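You operate a simulated robot arm through the tools that you are given. There is no shell and no other tool.

You are at the controls of a simulated robot arm. One attempt, no reset.

TASK
Pump head 2 to at least the pressure on its test card.
Fine: no more than one bar over; guard and release lever shut, pump lever opened and shut again.

Only the result counts: the job must be done as asked and must still hold three seconds after the hand-in. Knocking over, shifting, dropping, spilling or breaking anything else fails it.

THE ROBOT
A 7-joint arm with a three-finger gripper, fixed in place. Base frame: the origin is on the floor under the middle of its stand, x ahead of it, y to its left, z up. Units: mm, rad, N and s.
It reaches about 1342 mm from its shoulder. Its first joint turns from -2.897 to 2.897 rad. Payload 2.69 kg.
The tool frame sits at the grasp point between the pads (the TCP): z along the fingers, y along the line on which they close. The tips reach 30 mm beyond it. The gripper opens to 128 mm; its body begins 117 mm behind the TCP.
Orientation is told as [roll, pitch, yaw] about the base's x, y, z axes, in that order, counted from this pose: with the fingers straight down and closing along the base's y, the tool's x points along the base's -x, its y along +y and its z along -z.

THE INTERFACE
- The arm moves only by the tool arm_command. Its argument "steps" is text: rows parted by semicolons, each of 6 numbers parted by spaces: the shift along the tool's x, y, z in mm, then the turn, a rotation vector about the tool's x, y, z in degrees. In form: dx dy dz ax ay az; .... A call has 1 to 20 rows; each row is the pose to reach, as a shift and turn from the pose commanded when the call began, along the tool's axes at that moment. "fingers" is the gripper command, from -1 (shut) to 1 (fully open), values between in proportion, set as the call begins (left out, the last holds). Each row takes 0.2 s and may step no farther than 50 mm and 0.15 rad from the row before; otherwise, or with a gripper value out of range, the whole call is refused. Where a pose cannot be reached the arm comes as near as it can. A force on the tool above 40 N (or 10 N above the force at the start of the call, whichever is more), or a blocked arm, ends the call early, and 0.2 s more pass. The fingers move at their own pace (about 127 mm/s each) and stop on an object; they squeeze with about 35 N. The grip force told is the motor's: it shows also when the fingers shut on nothing. Time passes only in rows, and 0.2 s behind the last, so rows that repeat a pose let the fingers close. It gives the time, the measured TCP pose, the force on the tool (base axes), the opening and the grip force at its end, in the units of the frame above (readings bear some noise), with the torque about the TCP (base axes, N m) and any sound that the robot's microphone picked up, and new pictures: "pictures" is both (left out), scene, wrist or none.
- Cameras (640 x 400 px; columns grow to the right, rows downward): "scene" is fixed at [54.1, 493.3, 1410.1]; the picture's right is [0.04, -1.00, 0.00], its down [-0.28, -0.01, -0.96] and it looks along [0.96, 0.04, -0.28] (base axes); focal length 214 px, centre (320, 200). "wrist" rides on the gripper at [58, 54, -131] in the tool frame; the picture's right is [-0.68, 0.74, 0.00], its down [-0.62, -0.57, -0.55] and it looks along [-0.40, -0.37, 0.84] (tool axes); focal length 234 px, centre (320, 200). There is no depth. A picture from a camera that has moved, and an enlarged one, comes with that camera's place and axes in the base frame and with its lens. The place of the scene camera against the robot may be out by one fixed shift of up to 12 mm in any direction.
- raise_lower(by): moves the trunk up (or, below 0, down) by that many mm; the arm rides with it, the base frame stays. It gives what a move gives, with no picture.
- close_up(camera, box): a new picture of the part [left, top, right, bottom] of that camera's present view, enlarged. No time passes.
- finish_job(): hands the job in; it is judged then, once.

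Places have to be worked out from the pictures, the camera data and where the tool is seen. Open the gripper and draw the arm clear of the work before you hand the job in, unless the task says otherwise.

The tools are called after ">>>" as a command line: name --argument value ..., lists and objects as JSON in quotes. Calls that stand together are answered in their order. arm_command: Moves the arm, as the interface text tells. Its arguments: {"type":"object","properties":{"steps":{"type":"string"},"fingers":{"type":"number"},"pictures":{"type":"string","enum":["both","scene","wrist","none"]}},"required":["steps"]} The other tools are called the same way: raise_lower (by) moves the trunk up or down; close_up (camera, box) takes an enlarged picture of a part of a camera's view; finish_job () hands the job in.

At the start:

```text
t: 0.0
tcp_pos: [481.1, -35.0, 1692.3]
tool_rot: [0.001, 0.0, 0.0]
ft_force: [-0.2, 0.4, 0.2]
ft_torque: [0.0, -0.01, -0.01]
finger_gap: 128.1
grip_force: 0.2
trunk travel left (down, up): [-250.0, 100.0]
```

scene: 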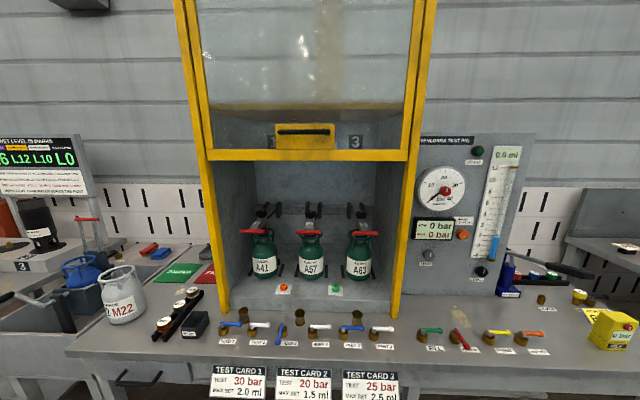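
wrist: 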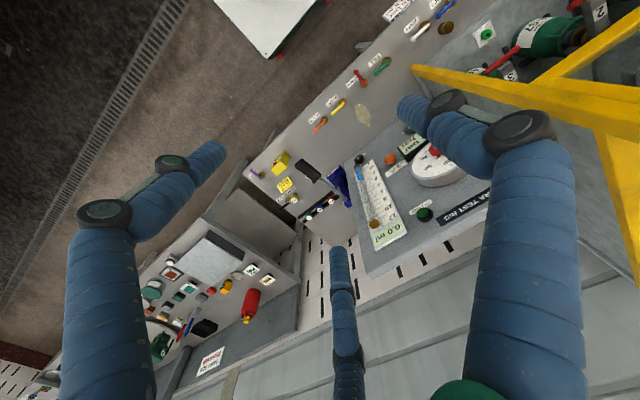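

The scene shows a hydrostatic test rig with three heads, valves, test cards and a gauge panel. I'll take close-ups to read the labels and see the mechanisms.

>>> close_up --camera "scene" --box '[200, 310, 420, 400]'

>>> close_up --camera "scene" --box '[400, 130, 560, 300]'

>>> close_up --camera "scene" --box '[400, 230, 640, 380]'

>>> close_up --camera "scene" --box '[200, 180, 420, 350]'

>>> close_up --camera "scene" --box '[160, 0, 440, 180]'

>>> close_up --camera "scene" --box '[0, 120, 240, 400]'

```text
2.91 times, centred on (310, 355) of scene
camera zoom: at [54.1, 493.3, 1410.1], right [0.04, -1.0, 0.0], down [-0.28, -0.01, -0.96], along [0.96, 0.04, -0.28], focal length 624 px, centre (349, -251)
```

zoom: 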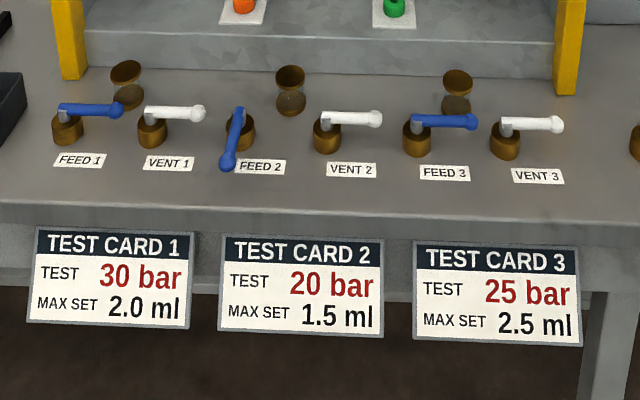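

```text
2.35 times, centred on (480, 215) of scene
camera zoom: at [54.1, 493.3, 1410.1], right [0.04, -1.0, 0.0], down [-0.28, -0.01, -0.96], along [0.96, 0.04, -0.28], focal length 505 px, centre (-56, 165)
```

zoom: 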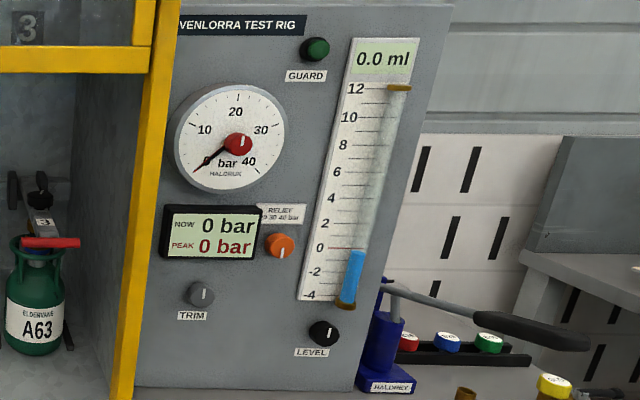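

```text
2.67 times, centred on (520, 305) of scene
camera zoom: at [54.1, 493.3, 1410.1], right [0.04, -1.0, 0.0], down [-0.28, -0.01, -0.96], along [0.96, 0.04, -0.28], focal length 572 px, centre (-213, -80)
```

zoom: 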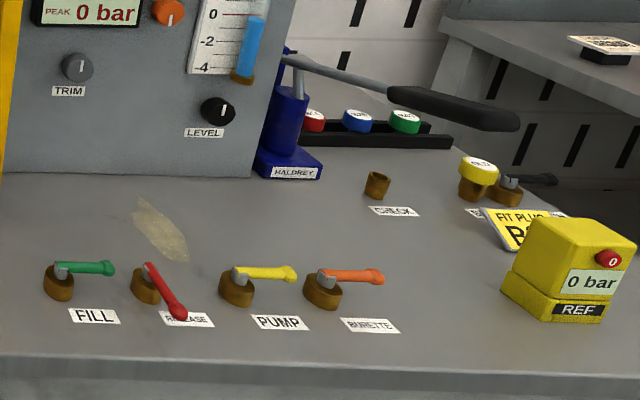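

```text
2.35 times, centred on (310, 265) of scene
camera zoom: at [54.1, 493.3, 1410.1], right [0.04, -1.0, 0.0], down [-0.28, -0.01, -0.96], along [0.96, 0.04, -0.28], focal length 505 px, centre (344, 47)
```

zoom: 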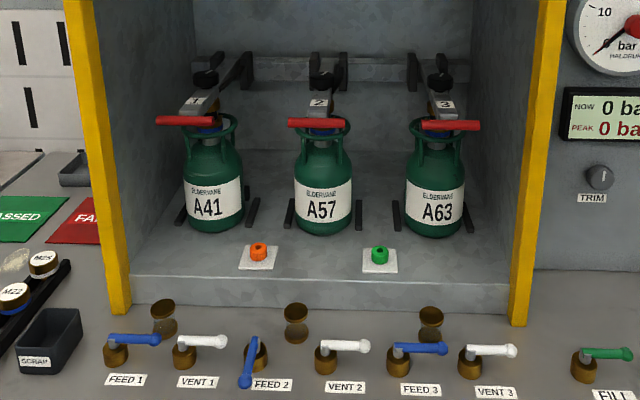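

```text
2.22 times, centred on (300, 90) of scene
camera zoom: at [54.1, 493.3, 1410.1], right [0.04, -1.0, 0.0], down [-0.28, -0.01, -0.96], along [0.96, 0.04, -0.28], focal length 477 px, centre (364, 444)
```

zoom: 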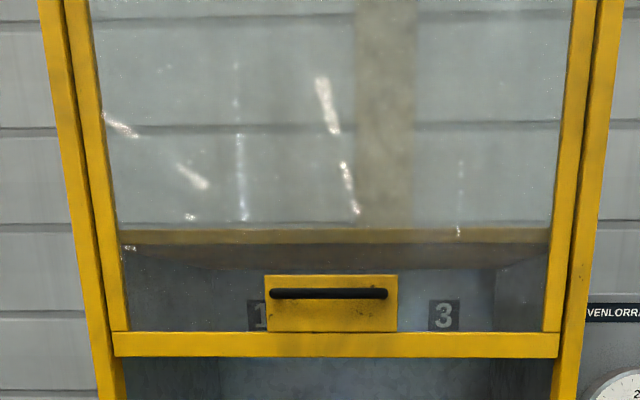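

```text
1.43 times, centred on (120, 260) of scene
camera zoom: at [54.1, 493.3, 1410.1], right [0.04, -1.0, 0.0], down [-0.28, -0.01, -0.96], along [0.96, 0.04, -0.28], focal length 306 px, centre (606, 114)
```

zoom: 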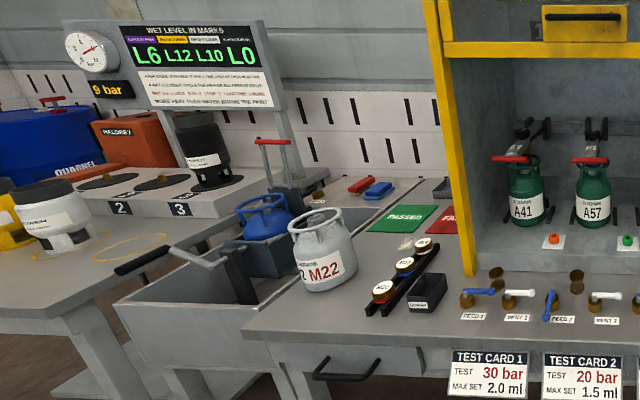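

I'll zoom further on the panel details, valve levers and pump to understand their states.

>>> close_up --camera "scene" --box '[410, 155, 490, 205]'

>>> close_up --camera "scene" --box '[410, 205, 490, 255]'

>>> close_up --camera "scene" --box '[410, 310, 560, 360]'

>>> close_up --camera "scene" --box '[480, 220, 640, 320]'

>>> close_up --camera "scene" --box '[550, 260, 640, 360]'

>>> close_up --camera "scene" --box '[255, 105, 375, 165]'

>>> close_up --camera "scene" --box '[210, 310, 310, 350]'

>>> close_up --camera "wrist" --box '[220, 60, 540, 260]'

```text
8.00 times, centred on (450, 180) of scene
camera zoom: at [54.1, 493.3, 1410.1], right [0.04, -1.0, 0.0], down [-0.28, -0.01, -0.96], along [0.96, 0.04, -0.28], focal length 1716 px, centre (-720, 360)
```

zoom: 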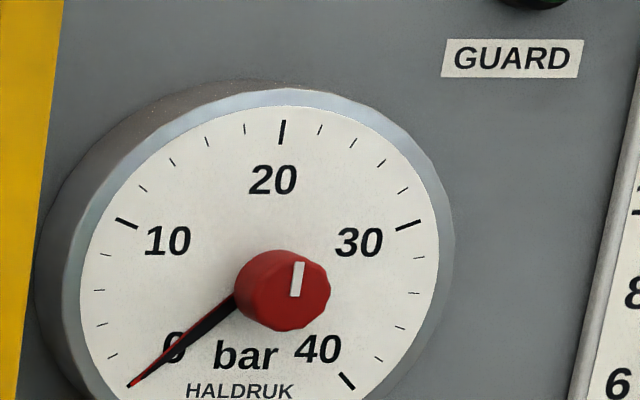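

```text
8.00 times, centred on (450, 230) of scene
camera zoom: at [54.1, 493.3, 1410.1], right [0.04, -1.0, 0.0], down [-0.28, -0.01, -0.96], along [0.96, 0.04, -0.28], focal length 1716 px, centre (-720, -40)
```

zoom: 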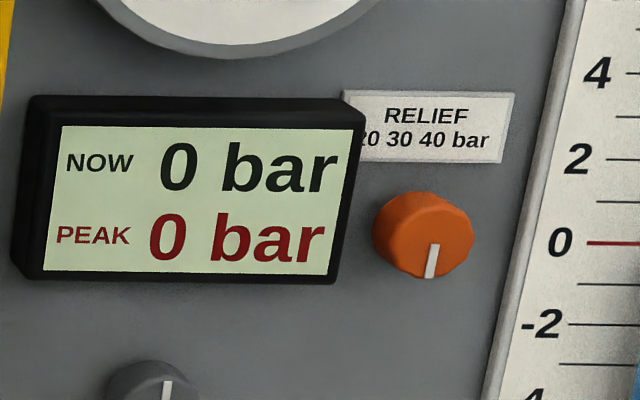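

```text
4.27 times, centred on (485, 335) of scene
camera zoom: at [54.1, 493.3, 1410.1], right [0.04, -1.0, 0.0], down [-0.28, -0.01, -0.96], along [0.96, 0.04, -0.28], focal length 915 px, centre (-384, -376)
```

zoom: 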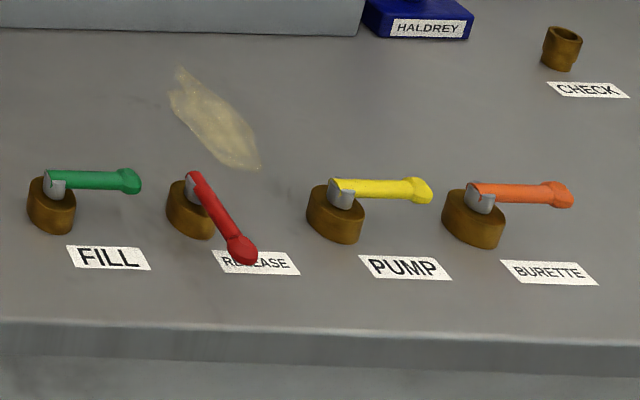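

```text
4.00 times, centred on (560, 270) of scene
camera zoom: at [54.1, 493.3, 1410.1], right [0.04, -1.0, 0.0], down [-0.28, -0.01, -0.96], along [0.96, 0.04, -0.28], focal length 858 px, centre (-640, -80)
```

zoom: 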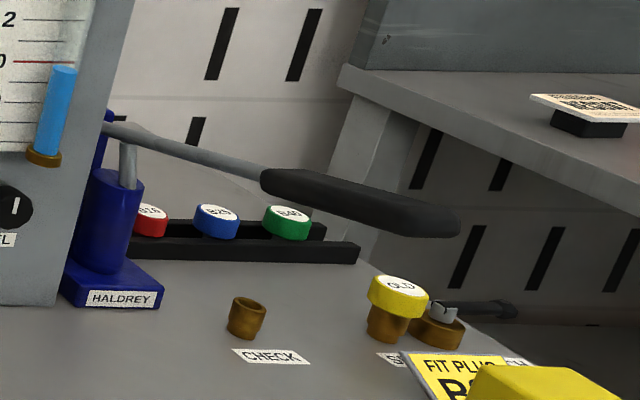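

```text
4.00 times, centred on (595, 310) of scene
camera zoom: at [54.1, 493.3, 1410.1], right [0.04, -1.0, 0.0], down [-0.28, -0.01, -0.96], along [0.96, 0.04, -0.28], focal length 858 px, centre (-780, -240)
```

zoom: 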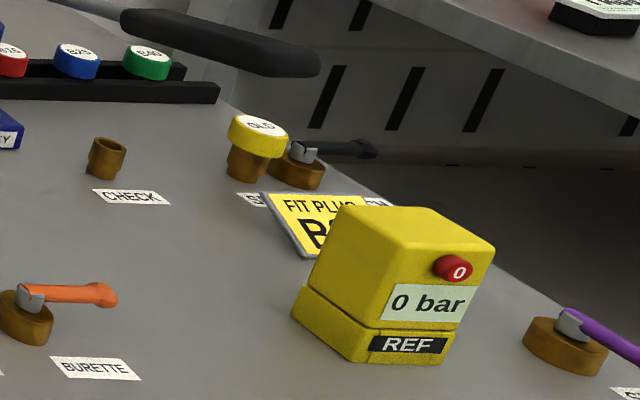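

```text
5.33 times, centred on (315, 135) of scene
camera zoom: at [54.1, 493.3, 1410.1], right [0.04, -1.0, 0.0], down [-0.28, -0.01, -0.96], along [0.96, 0.04, -0.28], focal length 1144 px, centre (347, 547)
```

zoom: 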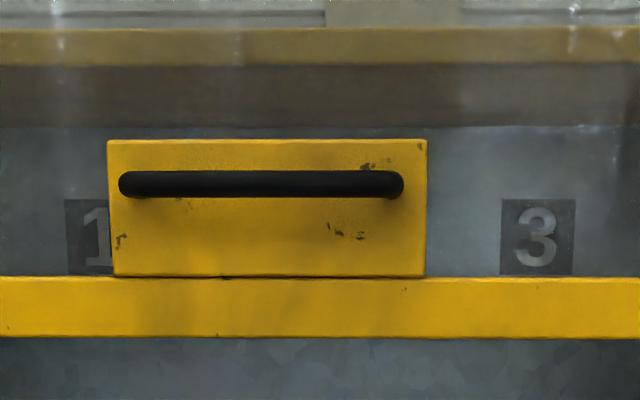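

```text
6.40 times, centred on (260, 330) of scene
camera zoom: at [54.1, 493.3, 1410.1], right [0.04, -1.0, 0.0], down [-0.28, -0.01, -0.96], along [0.96, 0.04, -0.28], focal length 1373 px, centre (704, -632)
```

zoom: 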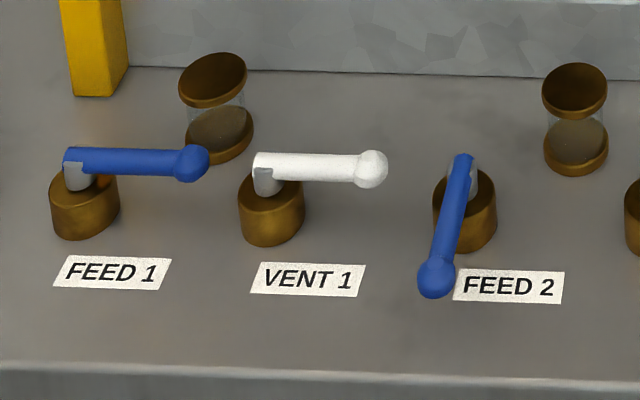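

```text
2.00 times, centred on (380, 160) of wrist
camera zoom: at [423.9, 19.5, 1824.2], right [0.68, 0.74, 0.0], down [0.62, -0.57, 0.55], along [0.4, -0.37, -0.84], focal length 468 px, centre (200, 280)
```

zoom: 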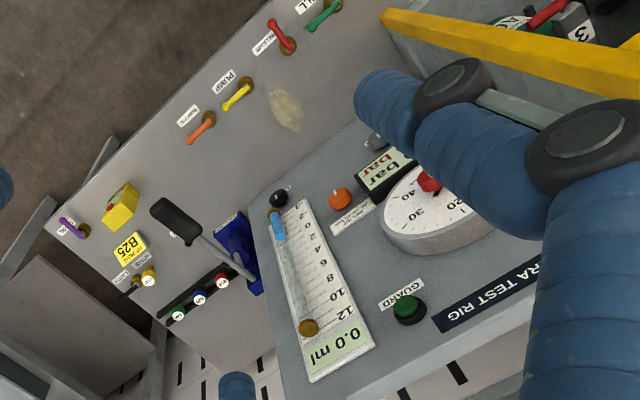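

The cards say head 2 needs 20 bar. RELEASE and FEED 2 point toward the robot (open), and the other levers point sideways (shut). I'll move down in front of the bench with the fingers pointing down to get a closer wrist view of the valves and calibrate positions.

>>> arm_command --steps "5 10 45 0 0 0; 10 20 90 0 0 0; 15 30 135 0 0 0; 20 40 180 0 0 0; 25 50 225 0 0 0; 30 60 270 0 0 0; 35 75 315 0 0 0; 40 90 360 0 0 0; 40 105 405 0 0 0; 40 115 450 0 0 0; 40 115 490 0 0 0" --fingers 1 --pictures "both"

```text
t: 2.4
tcp_pos: [440.3, 81.8, 1203.9]
tool_rot: [-0.001, 0.002, 0.0]
ft_force: [0.3, -0.5, 0.5]
ft_torque: [0.0, 0.01, -0.02]
finger_gap: 127.8
grip_force: 0.1
trunk travel left (down, up): [-250.0, 100.0]
camera wrist: at [383.3, 136.2, 1334.0], right [0.68, 0.74, 0.0], down [0.62, -0.57, 0.55], along [0.4, -0.37, -0.84], focal length 234 px, centre (320, 200)
```

scene: 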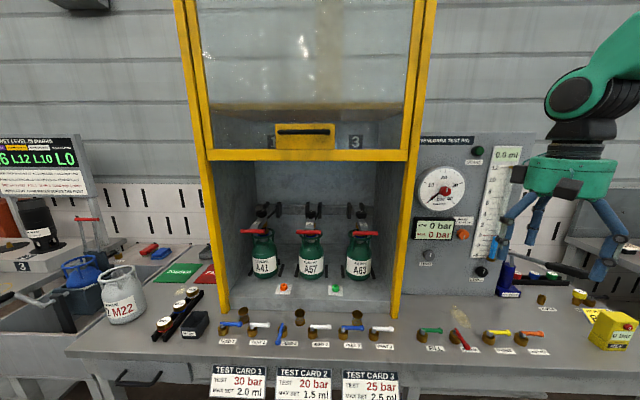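
wrist: 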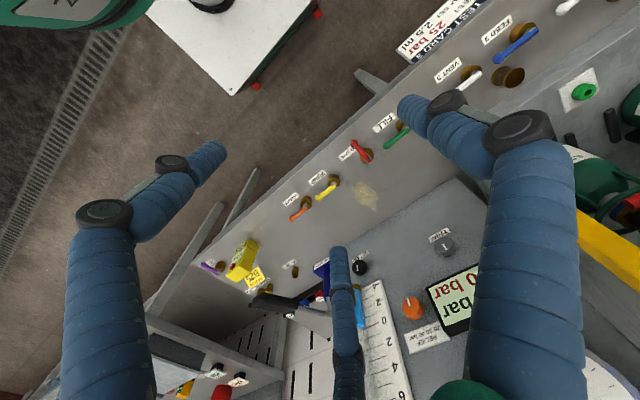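

I'll enlarge the wrist view around the four right-hand valves to locate hinges and ends accurately.

>>> close_up --camera "wrist" --box '[180, 90, 460, 290]'

>>> close_up --camera "wrist" --box '[270, 120, 430, 220]'

>>> close_up --camera "scene" --box '[480, 60, 640, 300]'

```text
2.00 times, centred on (320, 190) of wrist
camera zoom: at [383.3, 136.2, 1334.0], right [0.68, 0.74, 0.0], down [0.62, -0.57, 0.55], along [0.4, -0.37, -0.84], focal length 468 px, centre (320, 220)
```

zoom: 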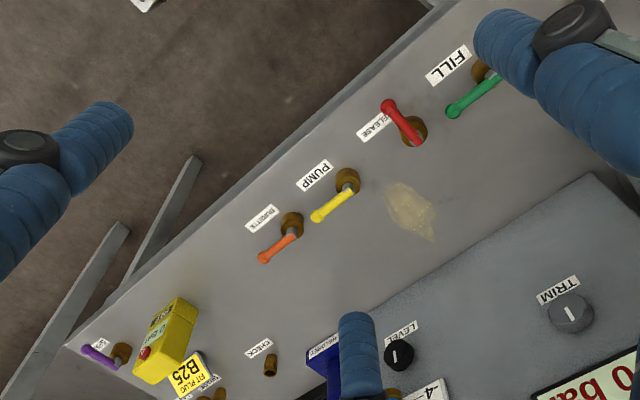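

```text
4.00 times, centred on (350, 170) of wrist
camera zoom: at [383.3, 136.2, 1334.0], right [0.68, 0.74, 0.0], down [0.62, -0.57, 0.55], along [0.4, -0.37, -0.84], focal length 937 px, centre (200, 320)
```

zoom: 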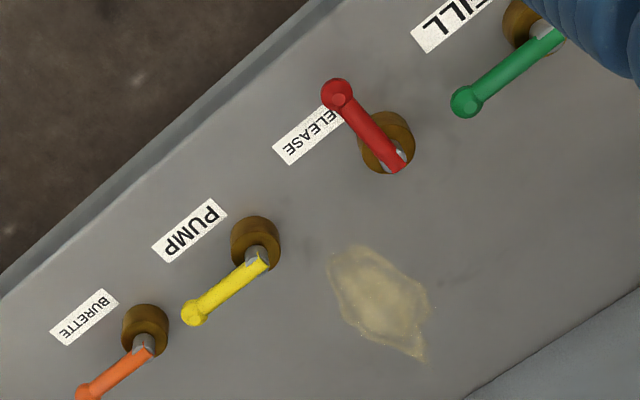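

```text
1.67 times, centred on (560, 180) of scene
camera zoom: at [54.1, 493.3, 1410.1], right [0.04, -1.0, 0.0], down [-0.28, -0.01, -0.96], along [0.96, 0.04, -0.28], focal length 358 px, centre (-80, 233)
```

zoom: 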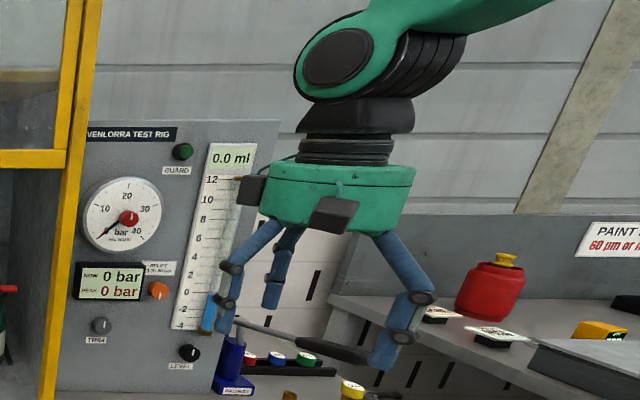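

Triangulating the views gives lever height z≈800, PUMP hinge ≈(628,-35) with its ball ≈(630,-96), and RELEASE hinge ≈(629,69) with its ball ≈(575,69). The bench top is about 765. I'll close the fingers in free air to see their closed shape before pushing levers.

>>> arm_command --steps "0 0 0 0 0 0; 0 0 0 0 0 0; 0 0 0 0 0 0; 0 0 0 0 0 0" --fingers -1 --pictures "both"

>>> close_up --camera "scene" --box '[480, 60, 640, 300]'

>>> close_up --camera "wrist" --box '[200, 90, 480, 290]'

```text
t: 3.4
tcp_pos: [441.3, 82.0, 1203.5]
tool_rot: [0.001, 0.0, -0.002]
ft_force: [0.1, -0.6, -0.4]
ft_torque: [0.01, -0.03, 0.03]
finger_gap: 2.0
grip_force: 31.0
trunk travel left (down, up): [-250.0, 100.0]
camera wrist: at [383.1, 136.0, 1334.5], right [0.68, 0.74, 0.0], down [0.62, -0.57, 0.55], along [0.4, -0.37, -0.84], focal length 234 px, centre (320, 200)
```

scene: 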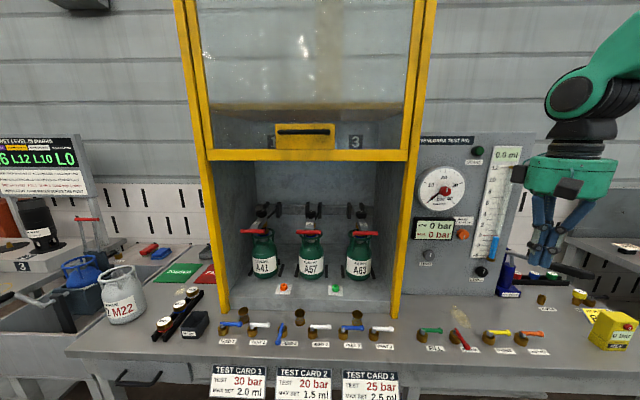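
wrist: 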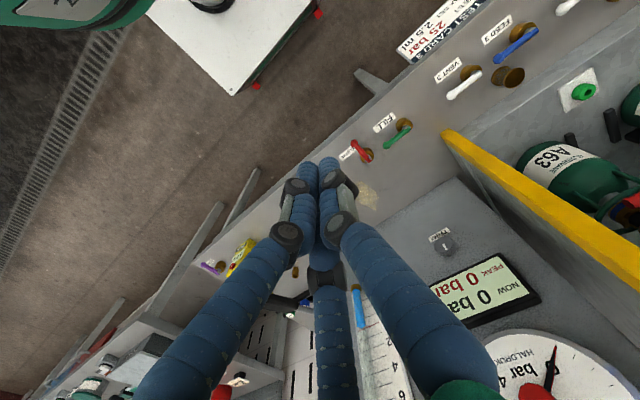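

```text
1.67 times, centred on (560, 180) of scene
camera zoom: at [54.1, 493.3, 1410.1], right [0.04, -1.0, 0.0], down [-0.28, -0.01, -0.96], along [0.96, 0.04, -0.28], focal length 358 px, centre (-80, 233)
```

zoom: 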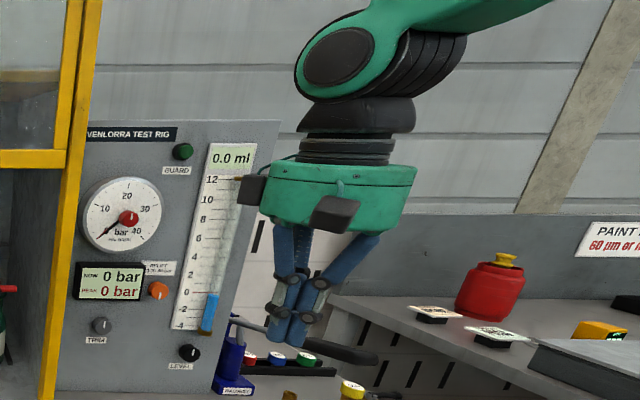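

```text
2.00 times, centred on (340, 190) of wrist
camera zoom: at [383.1, 136.0, 1334.5], right [0.68, 0.74, 0.0], down [0.62, -0.57, 0.55], along [0.4, -0.37, -0.84], focal length 468 px, centre (280, 220)
```

zoom: 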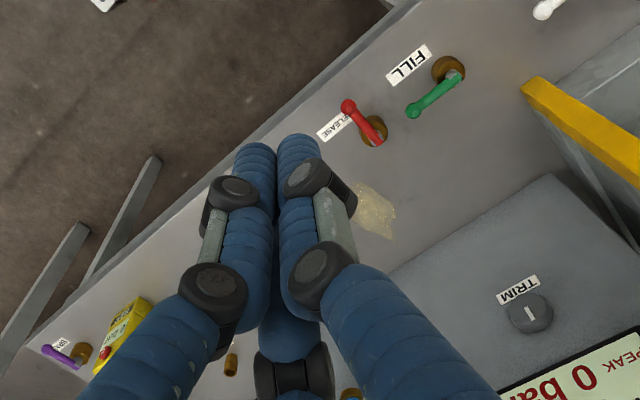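

The closed fingers form a compact bundle about 36 mm across. I'll come down on the +y side of the RELEASE ball, staying clear of the FILL lever, and look before touching.

>>> arm_command --steps "-15 5 45 0 0 0; -30 10 90 0 0 0; -45 15 135 0 0 0; -60 20 180 0 0 0; -75 25 225 0 0 0; -95 30 265 0 0 0; -110 36 300 0 0 0; -119 38 330 0 0 0; -119 38 345 0 0 0; -119 38 345 0 0 0" --pictures "both"

>>> close_up --camera "wrist" --box '[200, 40, 520, 240]'

>>> close_up --camera "scene" --box '[380, 240, 560, 360]'

```text
t: 5.6
tcp_pos: [560.6, 117.1, 858.7]
tool_rot: [0.001, -0.001, 0.0]
ft_force: [0.1, -0.4, -0.1]
ft_torque: [-0.03, 0.02, -0.02]
finger_gap: 2.1
grip_force: 31.4
trunk travel left (down, up): [-250.0, 100.0]
camera wrist: at [503.1, 171.6, 990.4], right [0.68, 0.74, 0.0], down [0.62, -0.57, 0.55], along [0.4, -0.37, -0.84], focal length 234 px, centre (320, 200)
```

scene: 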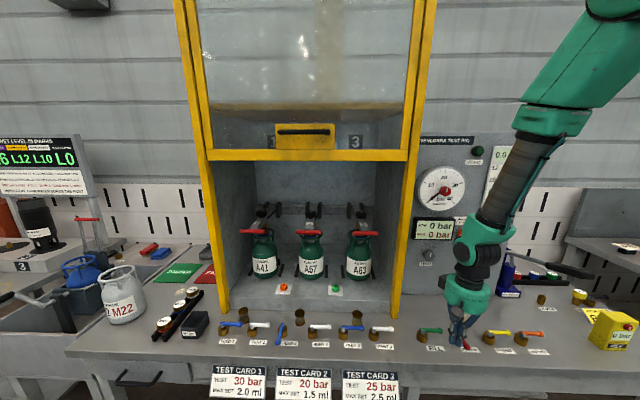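
wrist: 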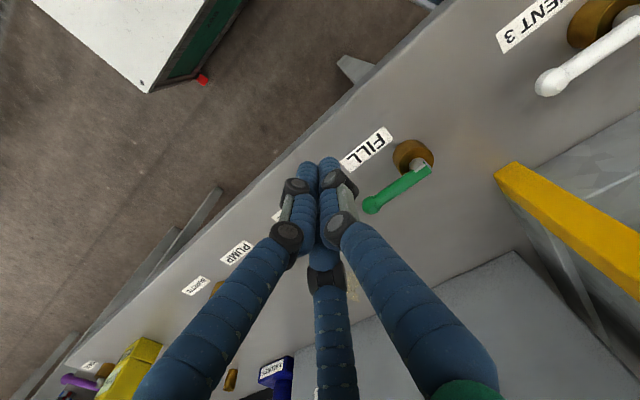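

```text
2.00 times, centred on (360, 140) of wrist
camera zoom: at [503.1, 171.6, 990.4], right [0.68, 0.74, 0.0], down [0.62, -0.57, 0.55], along [0.4, -0.37, -0.84], focal length 468 px, centre (240, 320)
```

zoom: 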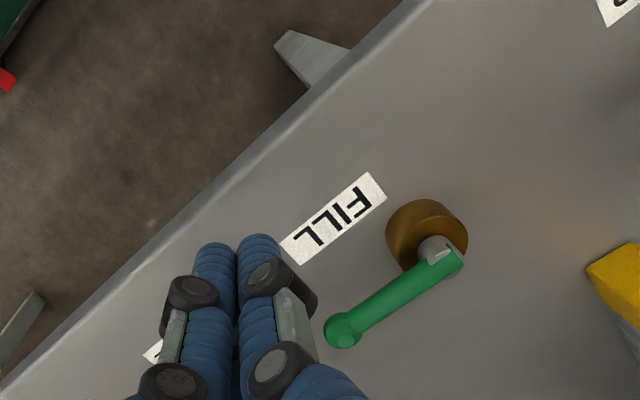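

```text
3.33 times, centred on (470, 300) of scene
camera zoom: at [54.1, 493.3, 1410.1], right [0.04, -1.0, 0.0], down [-0.28, -0.01, -0.96], along [0.96, 0.04, -0.28], focal length 715 px, centre (-180, -133)
```

zoom: 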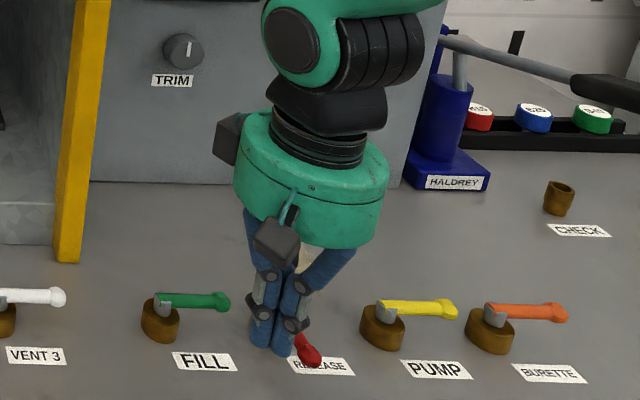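

The bundle sits above bench at (561,117) with the RELEASE ball just to its right. I'll lower to z≈815 and sweep along the arc to turn the RELEASE lever to its sideways (shut) position.

>>> arm_command --steps "0 0 22 0 0 0; 0 0 44 0 0 0; -14 -12 44 0 0 0; -19 -22 44 0 0 0; -16 -31 44 0 0 0; -14 -40 44 0 0 0; -14 -50 44 0 0 0; -15 -59 44 0 0 0; -22 -76 44 0 0 0; -28 -83 44 0 0 0; -35 -89 44 0 0 0; -43 -94 44 0 0 0; -46 -95 44 0 0 0" --pictures "both"

>>> close_up --camera "scene" --box '[380, 240, 560, 360]'

>>> close_up --camera "wrist" --box '[200, 40, 520, 240]'

```text
t: 8.4
tcp_pos: [607.2, 23.3, 813.3]
tool_rot: [-0.001, 0.0, 0.0]
ft_force: [0.4, -0.7, 0.0]
ft_torque: [0.01, -0.01, 0.0]
finger_gap: 2.1
grip_force: 31.1
trunk travel left (down, up): [-250.0, 100.0]
camera wrist: at [549.0, 77.9, 945.0], right [0.68, 0.74, 0.0], down [0.62, -0.57, 0.55], along [0.4, -0.37, -0.84], focal length 234 px, centre (320, 200)
```

scene: 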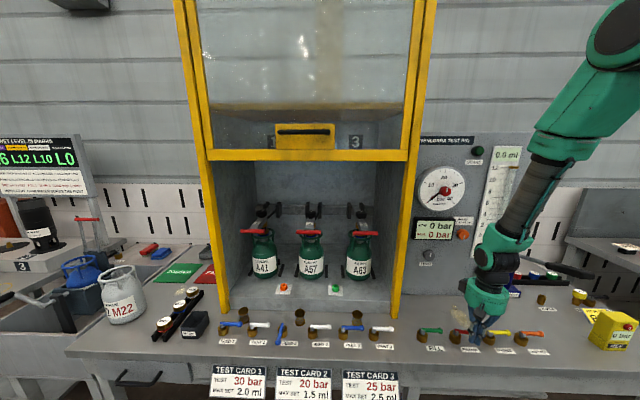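
wrist: 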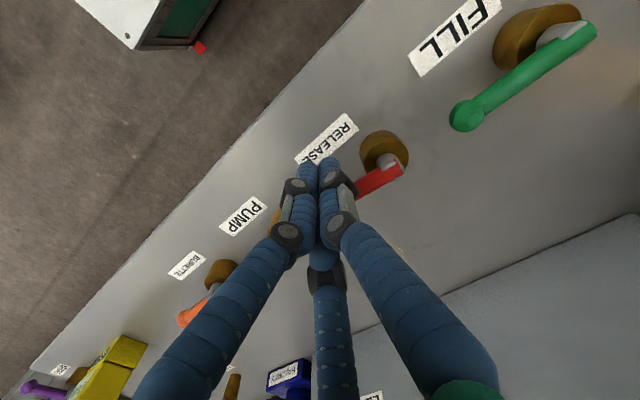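

```text
3.33 times, centred on (470, 300) of scene
camera zoom: at [54.1, 493.3, 1410.1], right [0.04, -1.0, 0.0], down [-0.28, -0.01, -0.96], along [0.96, 0.04, -0.28], focal length 715 px, centre (-180, -133)
```

zoom: 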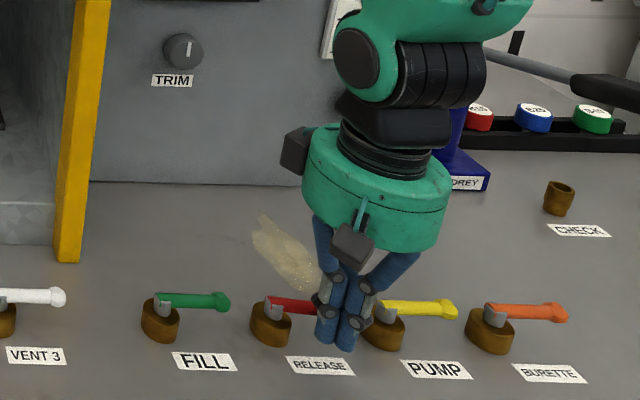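

```text
2.00 times, centred on (360, 140) of wrist
camera zoom: at [549.0, 77.9, 945.0], right [0.68, 0.74, 0.0], down [0.62, -0.57, 0.55], along [0.4, -0.37, -0.84], focal length 468 px, centre (240, 320)
```

zoom: 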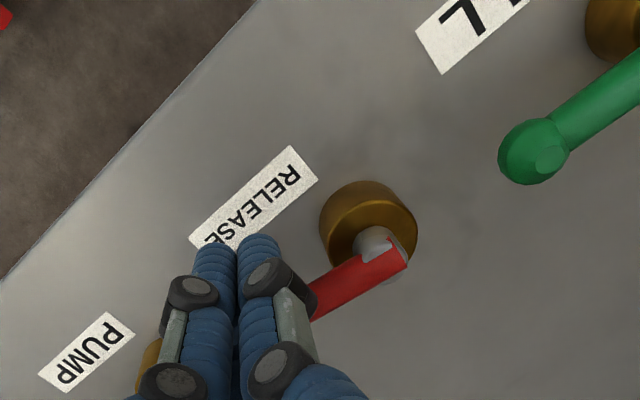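

RELEASE now looks almost parallel to FILL. I'll nudge a few mm further to find the stop, then retreat and lift for a check.

>>> arm_command --steps "-3 0 0 0 0 0; -5 0 0 0 0 0; -7 0 0 0 0 0" --pictures "none"

```text
t: 9.2
tcp_pos: [612.6, 23.4, 813.0]
tool_rot: [0.0, 0.003, 0.001]
ft_force: [-5.4, 1.9, 2.0]
ft_torque: [0.01, 0.07, 0.0]
finger_gap: 1.9
grip_force: 31.1
trunk travel left (down, up): [-250.0, 100.0]
```

A 5 N reaction shows the lever is at its stop. I'll back off toward the robot and lift clear.

>>> arm_command --steps "20 0 0 0 0 0; 50 0 -10 0 0 0; 70 0 -50 0 0 0; 80 20 -95 0 0 0; 100 40 -140 0 0 0; 120 60 -185 0 0 0; 140 80 -230 0 0 0" --pictures "both"

>>> close_up --camera "scene" --box '[380, 240, 560, 360]'

>>> close_up --camera "wrist" --box '[260, 60, 480, 200]'

```text
refused: row 4 steps farther than a row can; nothing moved
```

```text
3.33 times, centred on (470, 300) of scene
camera zoom: at [54.1, 493.3, 1410.1], right [0.04, -1.0, 0.0], down [-0.28, -0.01, -0.96], along [0.96, 0.04, -0.28], focal length 715 px, centre (-180, -133)
```

zoom: 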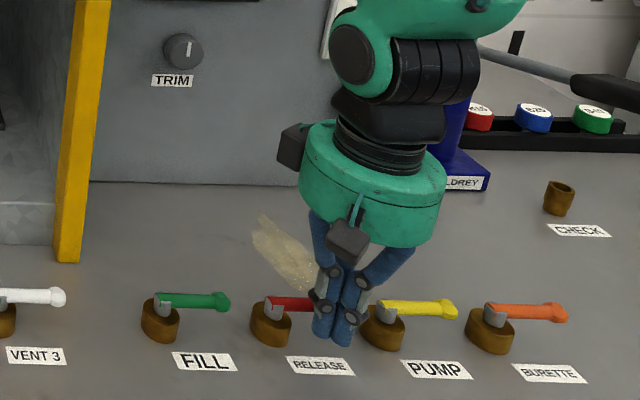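

```text
2.86 times, centred on (370, 130) of wrist
camera zoom: at [554.9, 77.5, 944.9], right [0.68, 0.74, 0.0], down [0.62, -0.57, 0.55], along [0.4, -0.37, -0.84], focal length 669 px, centre (177, 400)
```

zoom: 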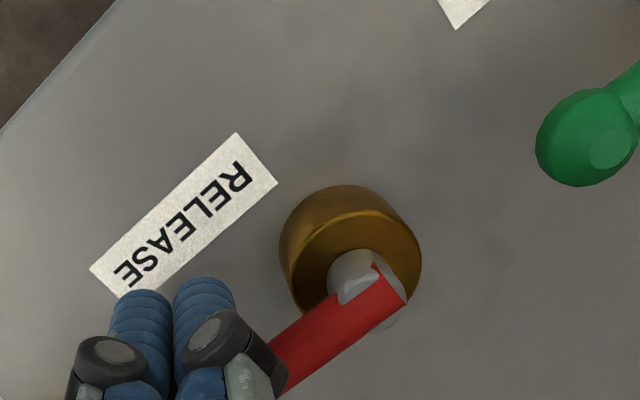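

The call was refused because of one oversized row, so nothing moved. I'll resend it with smaller rows to back off and lift.

>>> arm_command --steps "20 0 0 0 0 0; 50 0 -10 0 0 0; 65 0 -50 0 0 0; 75 10 -92 0 0 0; 85 20 -135 0 0 0; 100 35 -175 0 0 0; 115 50 -215 0 0 0" --pictures "both"

>>> close_up --camera "scene" --box '[380, 240, 560, 360]'

>>> close_up --camera "scene" --box '[410, 130, 530, 260]'

```text
t: 10.8
tcp_pos: [497.4, 73.4, 1028.0]
tool_rot: [0.0, 0.0, 0.0]
ft_force: [-0.8, -0.6, 0.4]
ft_torque: [-0.02, -0.05, -0.01]
finger_gap: 2.1
grip_force: 32.0
trunk travel left (down, up): [-250.0, 100.0]
camera wrist: at [440.0, 128.3, 1159.4], right [0.68, 0.74, 0.0], down [0.62, -0.57, 0.55], along [0.4, -0.37, -0.84], focal length 234 px, centre (320, 200)
```

scene: 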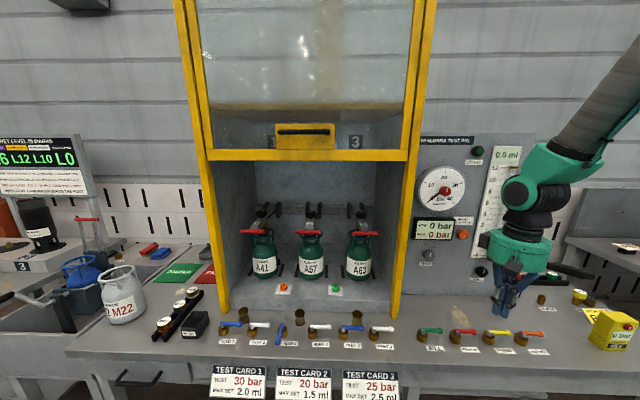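
wrist: 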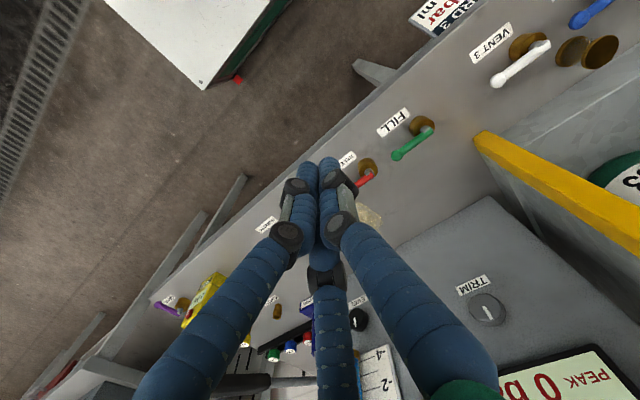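

```text
3.33 times, centred on (470, 300) of scene
camera zoom: at [54.1, 493.3, 1410.1], right [0.04, -1.0, 0.0], down [-0.28, -0.01, -0.96], along [0.96, 0.04, -0.28], focal length 715 px, centre (-180, -133)
```

zoom: 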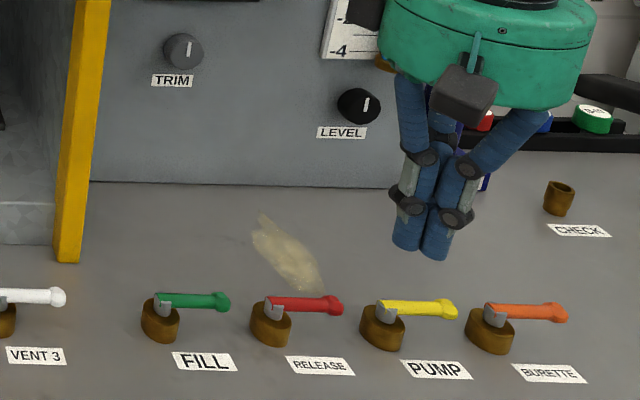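

```text
3.08 times, centred on (470, 195) of scene
camera zoom: at [54.1, 493.3, 1410.1], right [0.04, -1.0, 0.0], down [-0.28, -0.01, -0.96], along [0.96, 0.04, -0.28], focal length 660 px, centre (-142, 215)
```

zoom: 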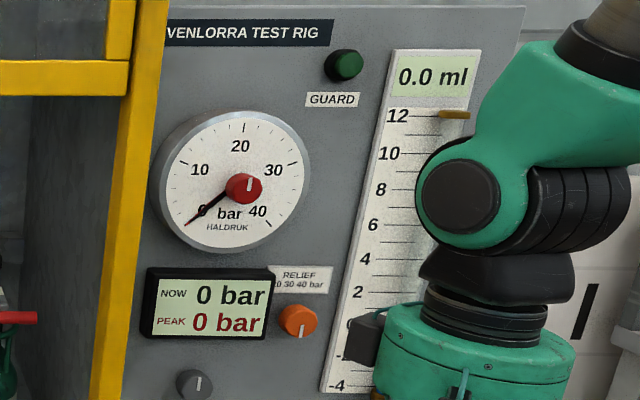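

RELEASE is shut and parallel to FILL. Next is the guard: I'll move left and up in front of its handle (estimated near (680,563,1425)), tilting the fingers 45° forward to get a view from the wrist camera.

>>> arm_command --steps "4.5 32.7 -28.1 0 -3 0; 9 65.3 -56.3 0 -6 0; 13.4 98 -84.4 0 -9 0; 17.9 130.7 -112.5 0 -12 0; 22.3 163.3 -140.7 0 -15 0; 26.8 196 -168.8 0 -18 0; 31.3 228.7 -196.9 0 -21 0; 35.7 261.3 -225 0 -24 0; 40.2 294 -253.2 0 -27 0; 44.7 326.7 -281.3 0 -30 0; 49.1 359.3 -309.5 0 -33 0; 53.6 392 -337.6 0 -36 0; 58.1 424.7 -365.7 0 -39 0; 62.5 457.3 -393.9 0 -42 0; 67 490 -422 0 -45 0; 67 490 -422 0 -45 0" --pictures "both"

>>> close_up --camera "wrist" --box '[160, 80, 480, 280]'

```text
t: 14.2
tcp_pos: [433.2, 566.0, 1450.9]
tool_rot: [0.0, -0.785, 0.0]
ft_force: [0.6, 0.2, -0.4]
ft_torque: [-0.04, -0.02, 0.0]
finger_gap: 2.0
grip_force: 30.6
trunk travel left (down, up): [-250.0, 100.0]
camera wrist: at [299.3, 620.6, 1502.5], right [0.48, 0.74, 0.48], down [0.05, -0.57, 0.82], along [0.88, -0.37, -0.3], focal length 234 px, centre (320, 200)
```

scene: 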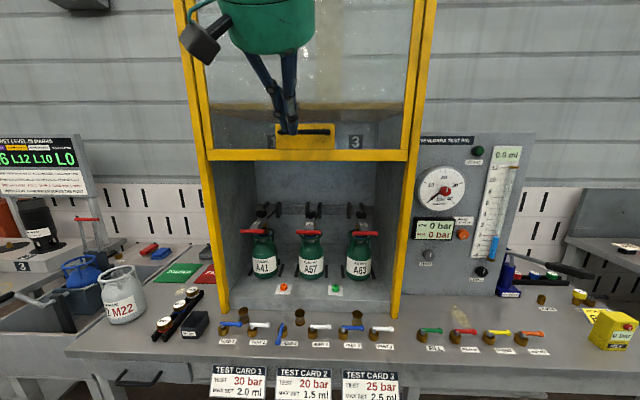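
wrist: 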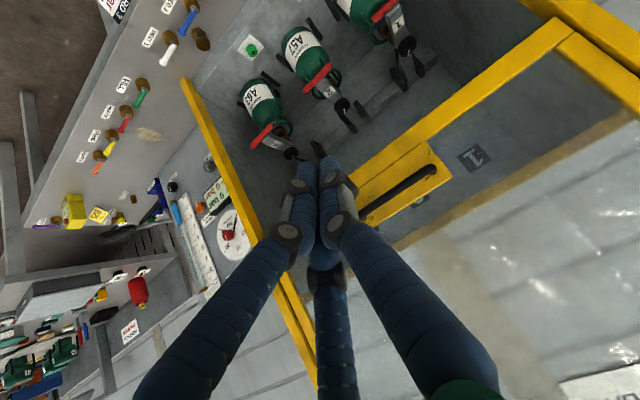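

```text
2.00 times, centred on (320, 180) of wrist
camera zoom: at [299.3, 620.6, 1502.5], right [0.48, 0.74, 0.48], down [0.05, -0.57, 0.82], along [0.88, -0.37, -0.3], focal length 468 px, centre (320, 240)
```

zoom: 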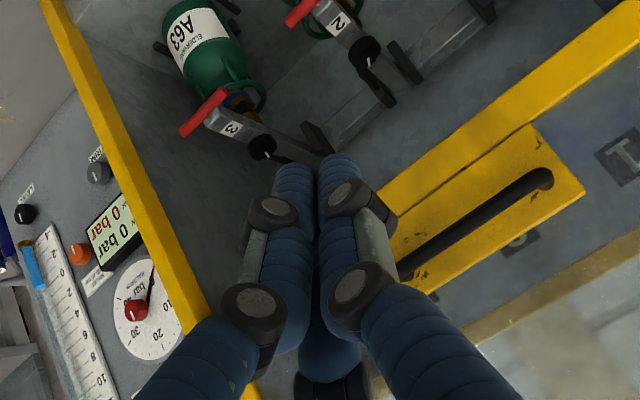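

The wrist view shows the handle clearly, but a stereo fix against the scene camera is weak in depth. I'll raise 120 mm to get a second wrist view for a wrist-only triangulation of the handle.

>>> arm_command --steps "-28 0 -28 0 0 0; -56 0 -56 0 0 0; -85 0 -85 0 0 0; -85 0 -85 0 0 0" --pictures "wrist"

>>> close_up --camera "wrist" --box '[200, 40, 520, 240]'

```text
t: 15.2
tcp_pos: [433.3, 563.9, 1571.2]
tool_rot: [0.0, -0.785, 0.0]
ft_force: [-0.7, 0.2, -0.2]
ft_torque: [0.0, -0.01, 0.01]
finger_gap: 1.9
grip_force: 31.5
trunk travel left (down, up): [-250.0, 100.0]
camera wrist: at [299.3, 618.4, 1622.3], right [0.48, 0.74, 0.48], down [0.05, -0.57, 0.82], along [0.88, -0.37, -0.31], focal length 234 px, centre (320, 200)
```

wrist: 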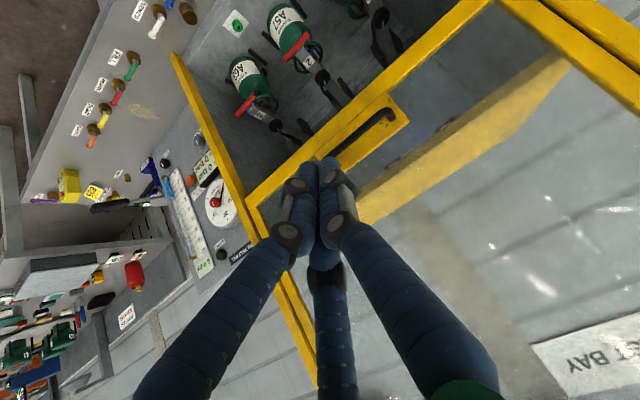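

```text
2.00 times, centred on (360, 140) of wrist
camera zoom: at [299.3, 618.4, 1622.3], right [0.48, 0.74, 0.48], down [0.05, -0.57, 0.82], along [0.88, -0.37, -0.31], focal length 468 px, centre (240, 320)
```

zoom: 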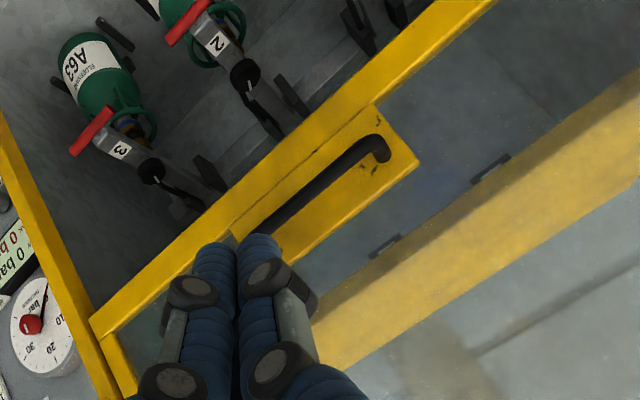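

Wrist-only triangulation puts the handle bar at x≈690, z≈1434, y≈506–642, with its plate at x≈724. That also gives the scene-camera correction, roughly (-5,+9.5,+8). I'll lay the closed fingers over the bar with a 25°-below-horizontal tilt, stopping just above it first.

>>> arm_command --steps "-22.2 4 36.7 0 -5 0; -44.5 8 73.5 0 -10 0; -66.7 12 110.2 0 -15 0; -88.9 16 146.9 0 -20 0; -104.8 16 187.5 0 -20 0; -120.7 16 228.2 0 -20 0; -120.7 16 228.2 0 -20 0" --pictures "both"

>>> close_up --camera "wrist" --box '[220, 60, 460, 210]'

>>> close_up --camera "scene" --box '[180, 40, 440, 200]'

```text
t: 16.8
tcp_pos: [679.3, 576.6, 1493.5]
tool_rot: [-0.001, -1.135, 0.0]
ft_force: [0.0, -0.3, -1.1]
ft_torque: [-0.02, 0.01, 0.0]
finger_gap: 2.1
grip_force: 31.6
trunk travel left (down, up): [-250.0, 100.0]
camera wrist: at [536.9, 630.9, 1496.0], right [0.29, 0.74, 0.61], down [-0.24, -0.57, 0.79], along [0.93, -0.37, 0.01], focal length 234 px, centre (320, 200)
```

scene: 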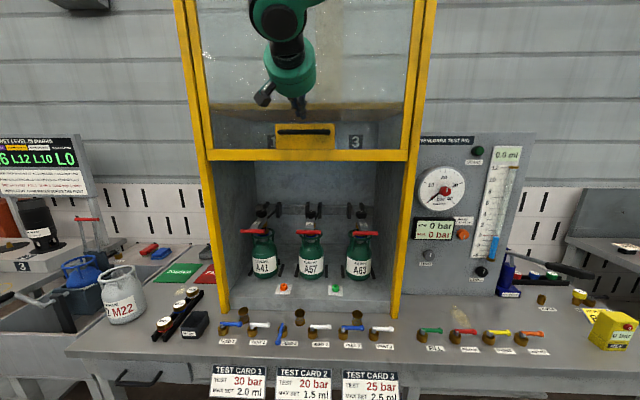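
wrist: 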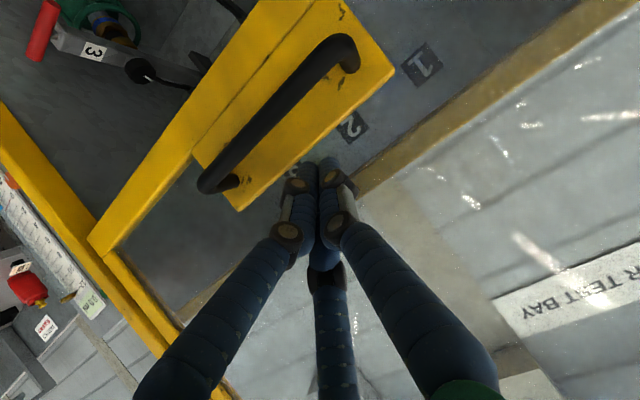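

```text
2.67 times, centred on (340, 135) of wrist
camera zoom: at [536.9, 630.9, 1496.0], right [0.29, 0.74, 0.61], down [-0.24, -0.57, 0.79], along [0.93, -0.37, 0.01], focal length 624 px, centre (267, 373)
```

zoom: 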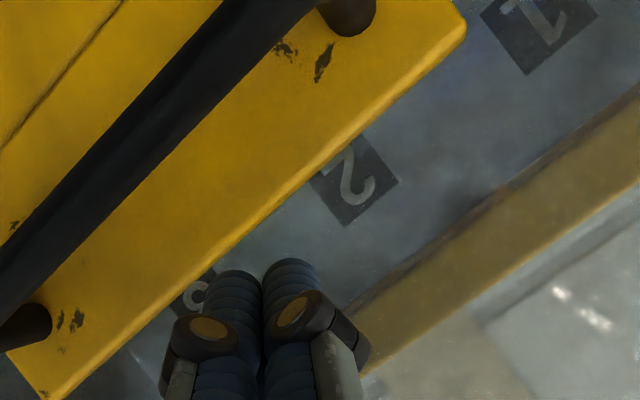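

```text
2.46 times, centred on (310, 120) of scene
camera zoom: at [54.1, 493.3, 1410.1], right [0.04, -1.0, 0.0], down [-0.28, -0.01, -0.96], along [0.96, 0.04, -0.28], focal length 528 px, centre (345, 397)
```

zoom: 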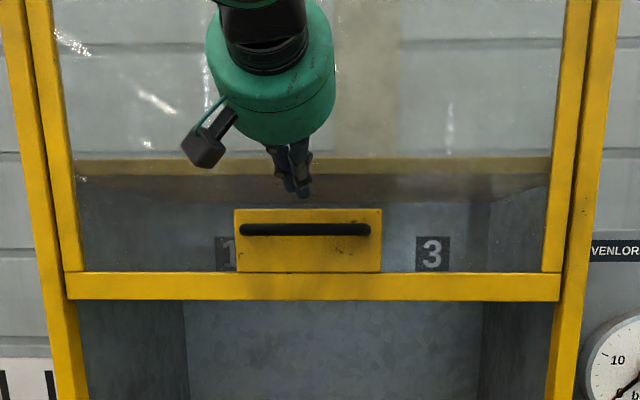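

The bundle is just above the bar, confirmed at z≈1432 and x≈690. I'll push down in small steps and watch the force to see whether the guard moves.

>>> arm_command --steps "18.1 0 8.5 0 0 0; 31.7 0 14.8 0 0 0; 45.3 0 21.1 0 0 0; 58.9 0 27.5 0 0 0; 72.5 0 33.8 0 0 0; 86.1 0 40.1 0 0 0; 99.7 0 46.5 0 0 0" --pictures "both"

```text
t: 18.4
tcp_pos: [678.0, 579.6, 1385.2]
tool_rot: [-0.002, -1.135, 0.002]
ft_force: [-0.5, 0.5, -0.2]
ft_torque: [-0.01, 0.02, -0.03]
finger_gap: 2.1
grip_force: 31.7
trunk travel left (down, up): [-250.0, 100.0]
camera wrist: at [535.1, 634.2, 1387.4], right [0.29, 0.74, 0.61], down [-0.24, -0.57, 0.79], along [0.93, -0.37, 0.01], focal length 234 px, centre (320, 200)
```

scene: 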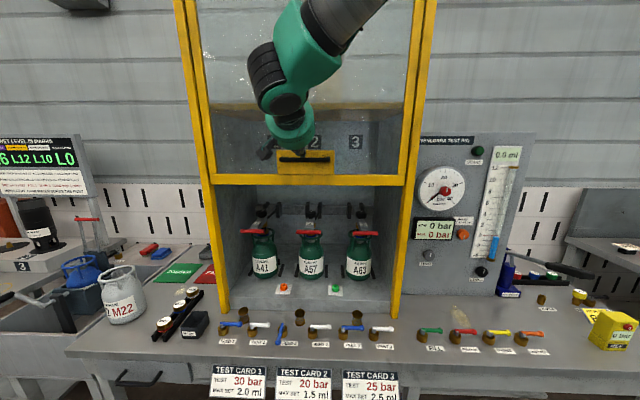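
wrist: 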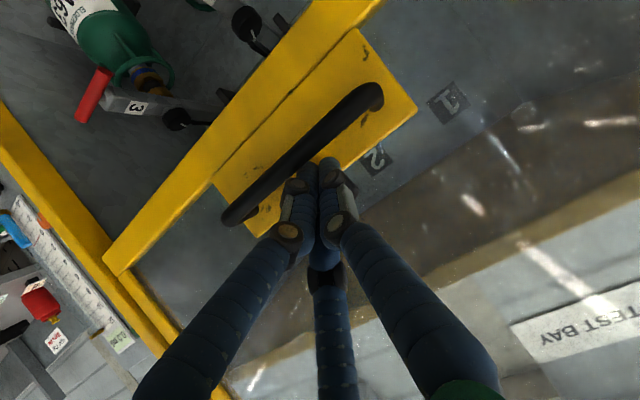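

The guard slid down easily, with almost no residual force. I'll continue steadily downward with the bar under the fingers.

>>> arm_command --steps "19.9 0 9.3 0 0 0; 39.9 0 18.6 0 0 0; 59.8 0 27.9 0 0 0; 79.8 0 37.2 0 0 0; 99.7 0 46.5 0 0 0; 119.6 0 55.8 0 0 0; 139.6 0 65.1 0 0 0; 159.5 0 74.4 0 0 0; 179.5 0 83.7 0 0 0; 199.4 0 93 0 0 0; 219.3 0 102.3 0 0 0; 239.3 0 111.6 0 0 0; 259.2 0 120.9 0 0 0; 279.2 0 130.2 0 0 0; 299.1 0 139.5 0 0 0; 319 0 148.8 0 0 0; 339 0 158.1 0 0 0" --pictures "both"

```text
t: 22.0
tcp_pos: [680.1, 581.7, 1010.8]
tool_rot: [0.0, -1.135, 0.001]
ft_force: [-0.1, -0.2, -0.6]
ft_torque: [-0.01, 0.02, -0.03]
finger_gap: 2.2
grip_force: 31.5
trunk travel left (down, up): [-250.0, 100.0]
camera wrist: at [537.0, 635.8, 1013.2], right [0.29, 0.74, 0.61], down [-0.24, -0.57, 0.79], along [0.93, -0.37, 0.01], focal length 234 px, centre (320, 200)
```

scene: 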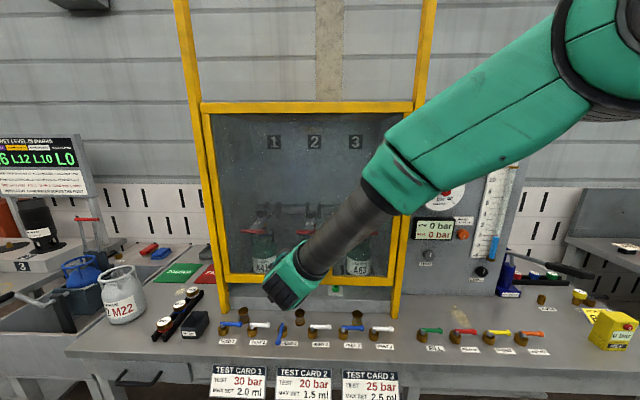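
wrist: 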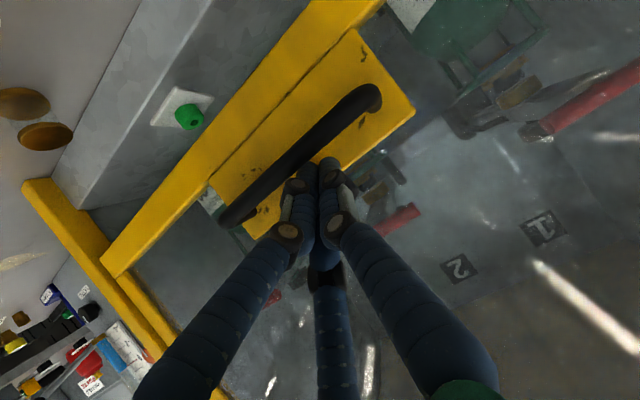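

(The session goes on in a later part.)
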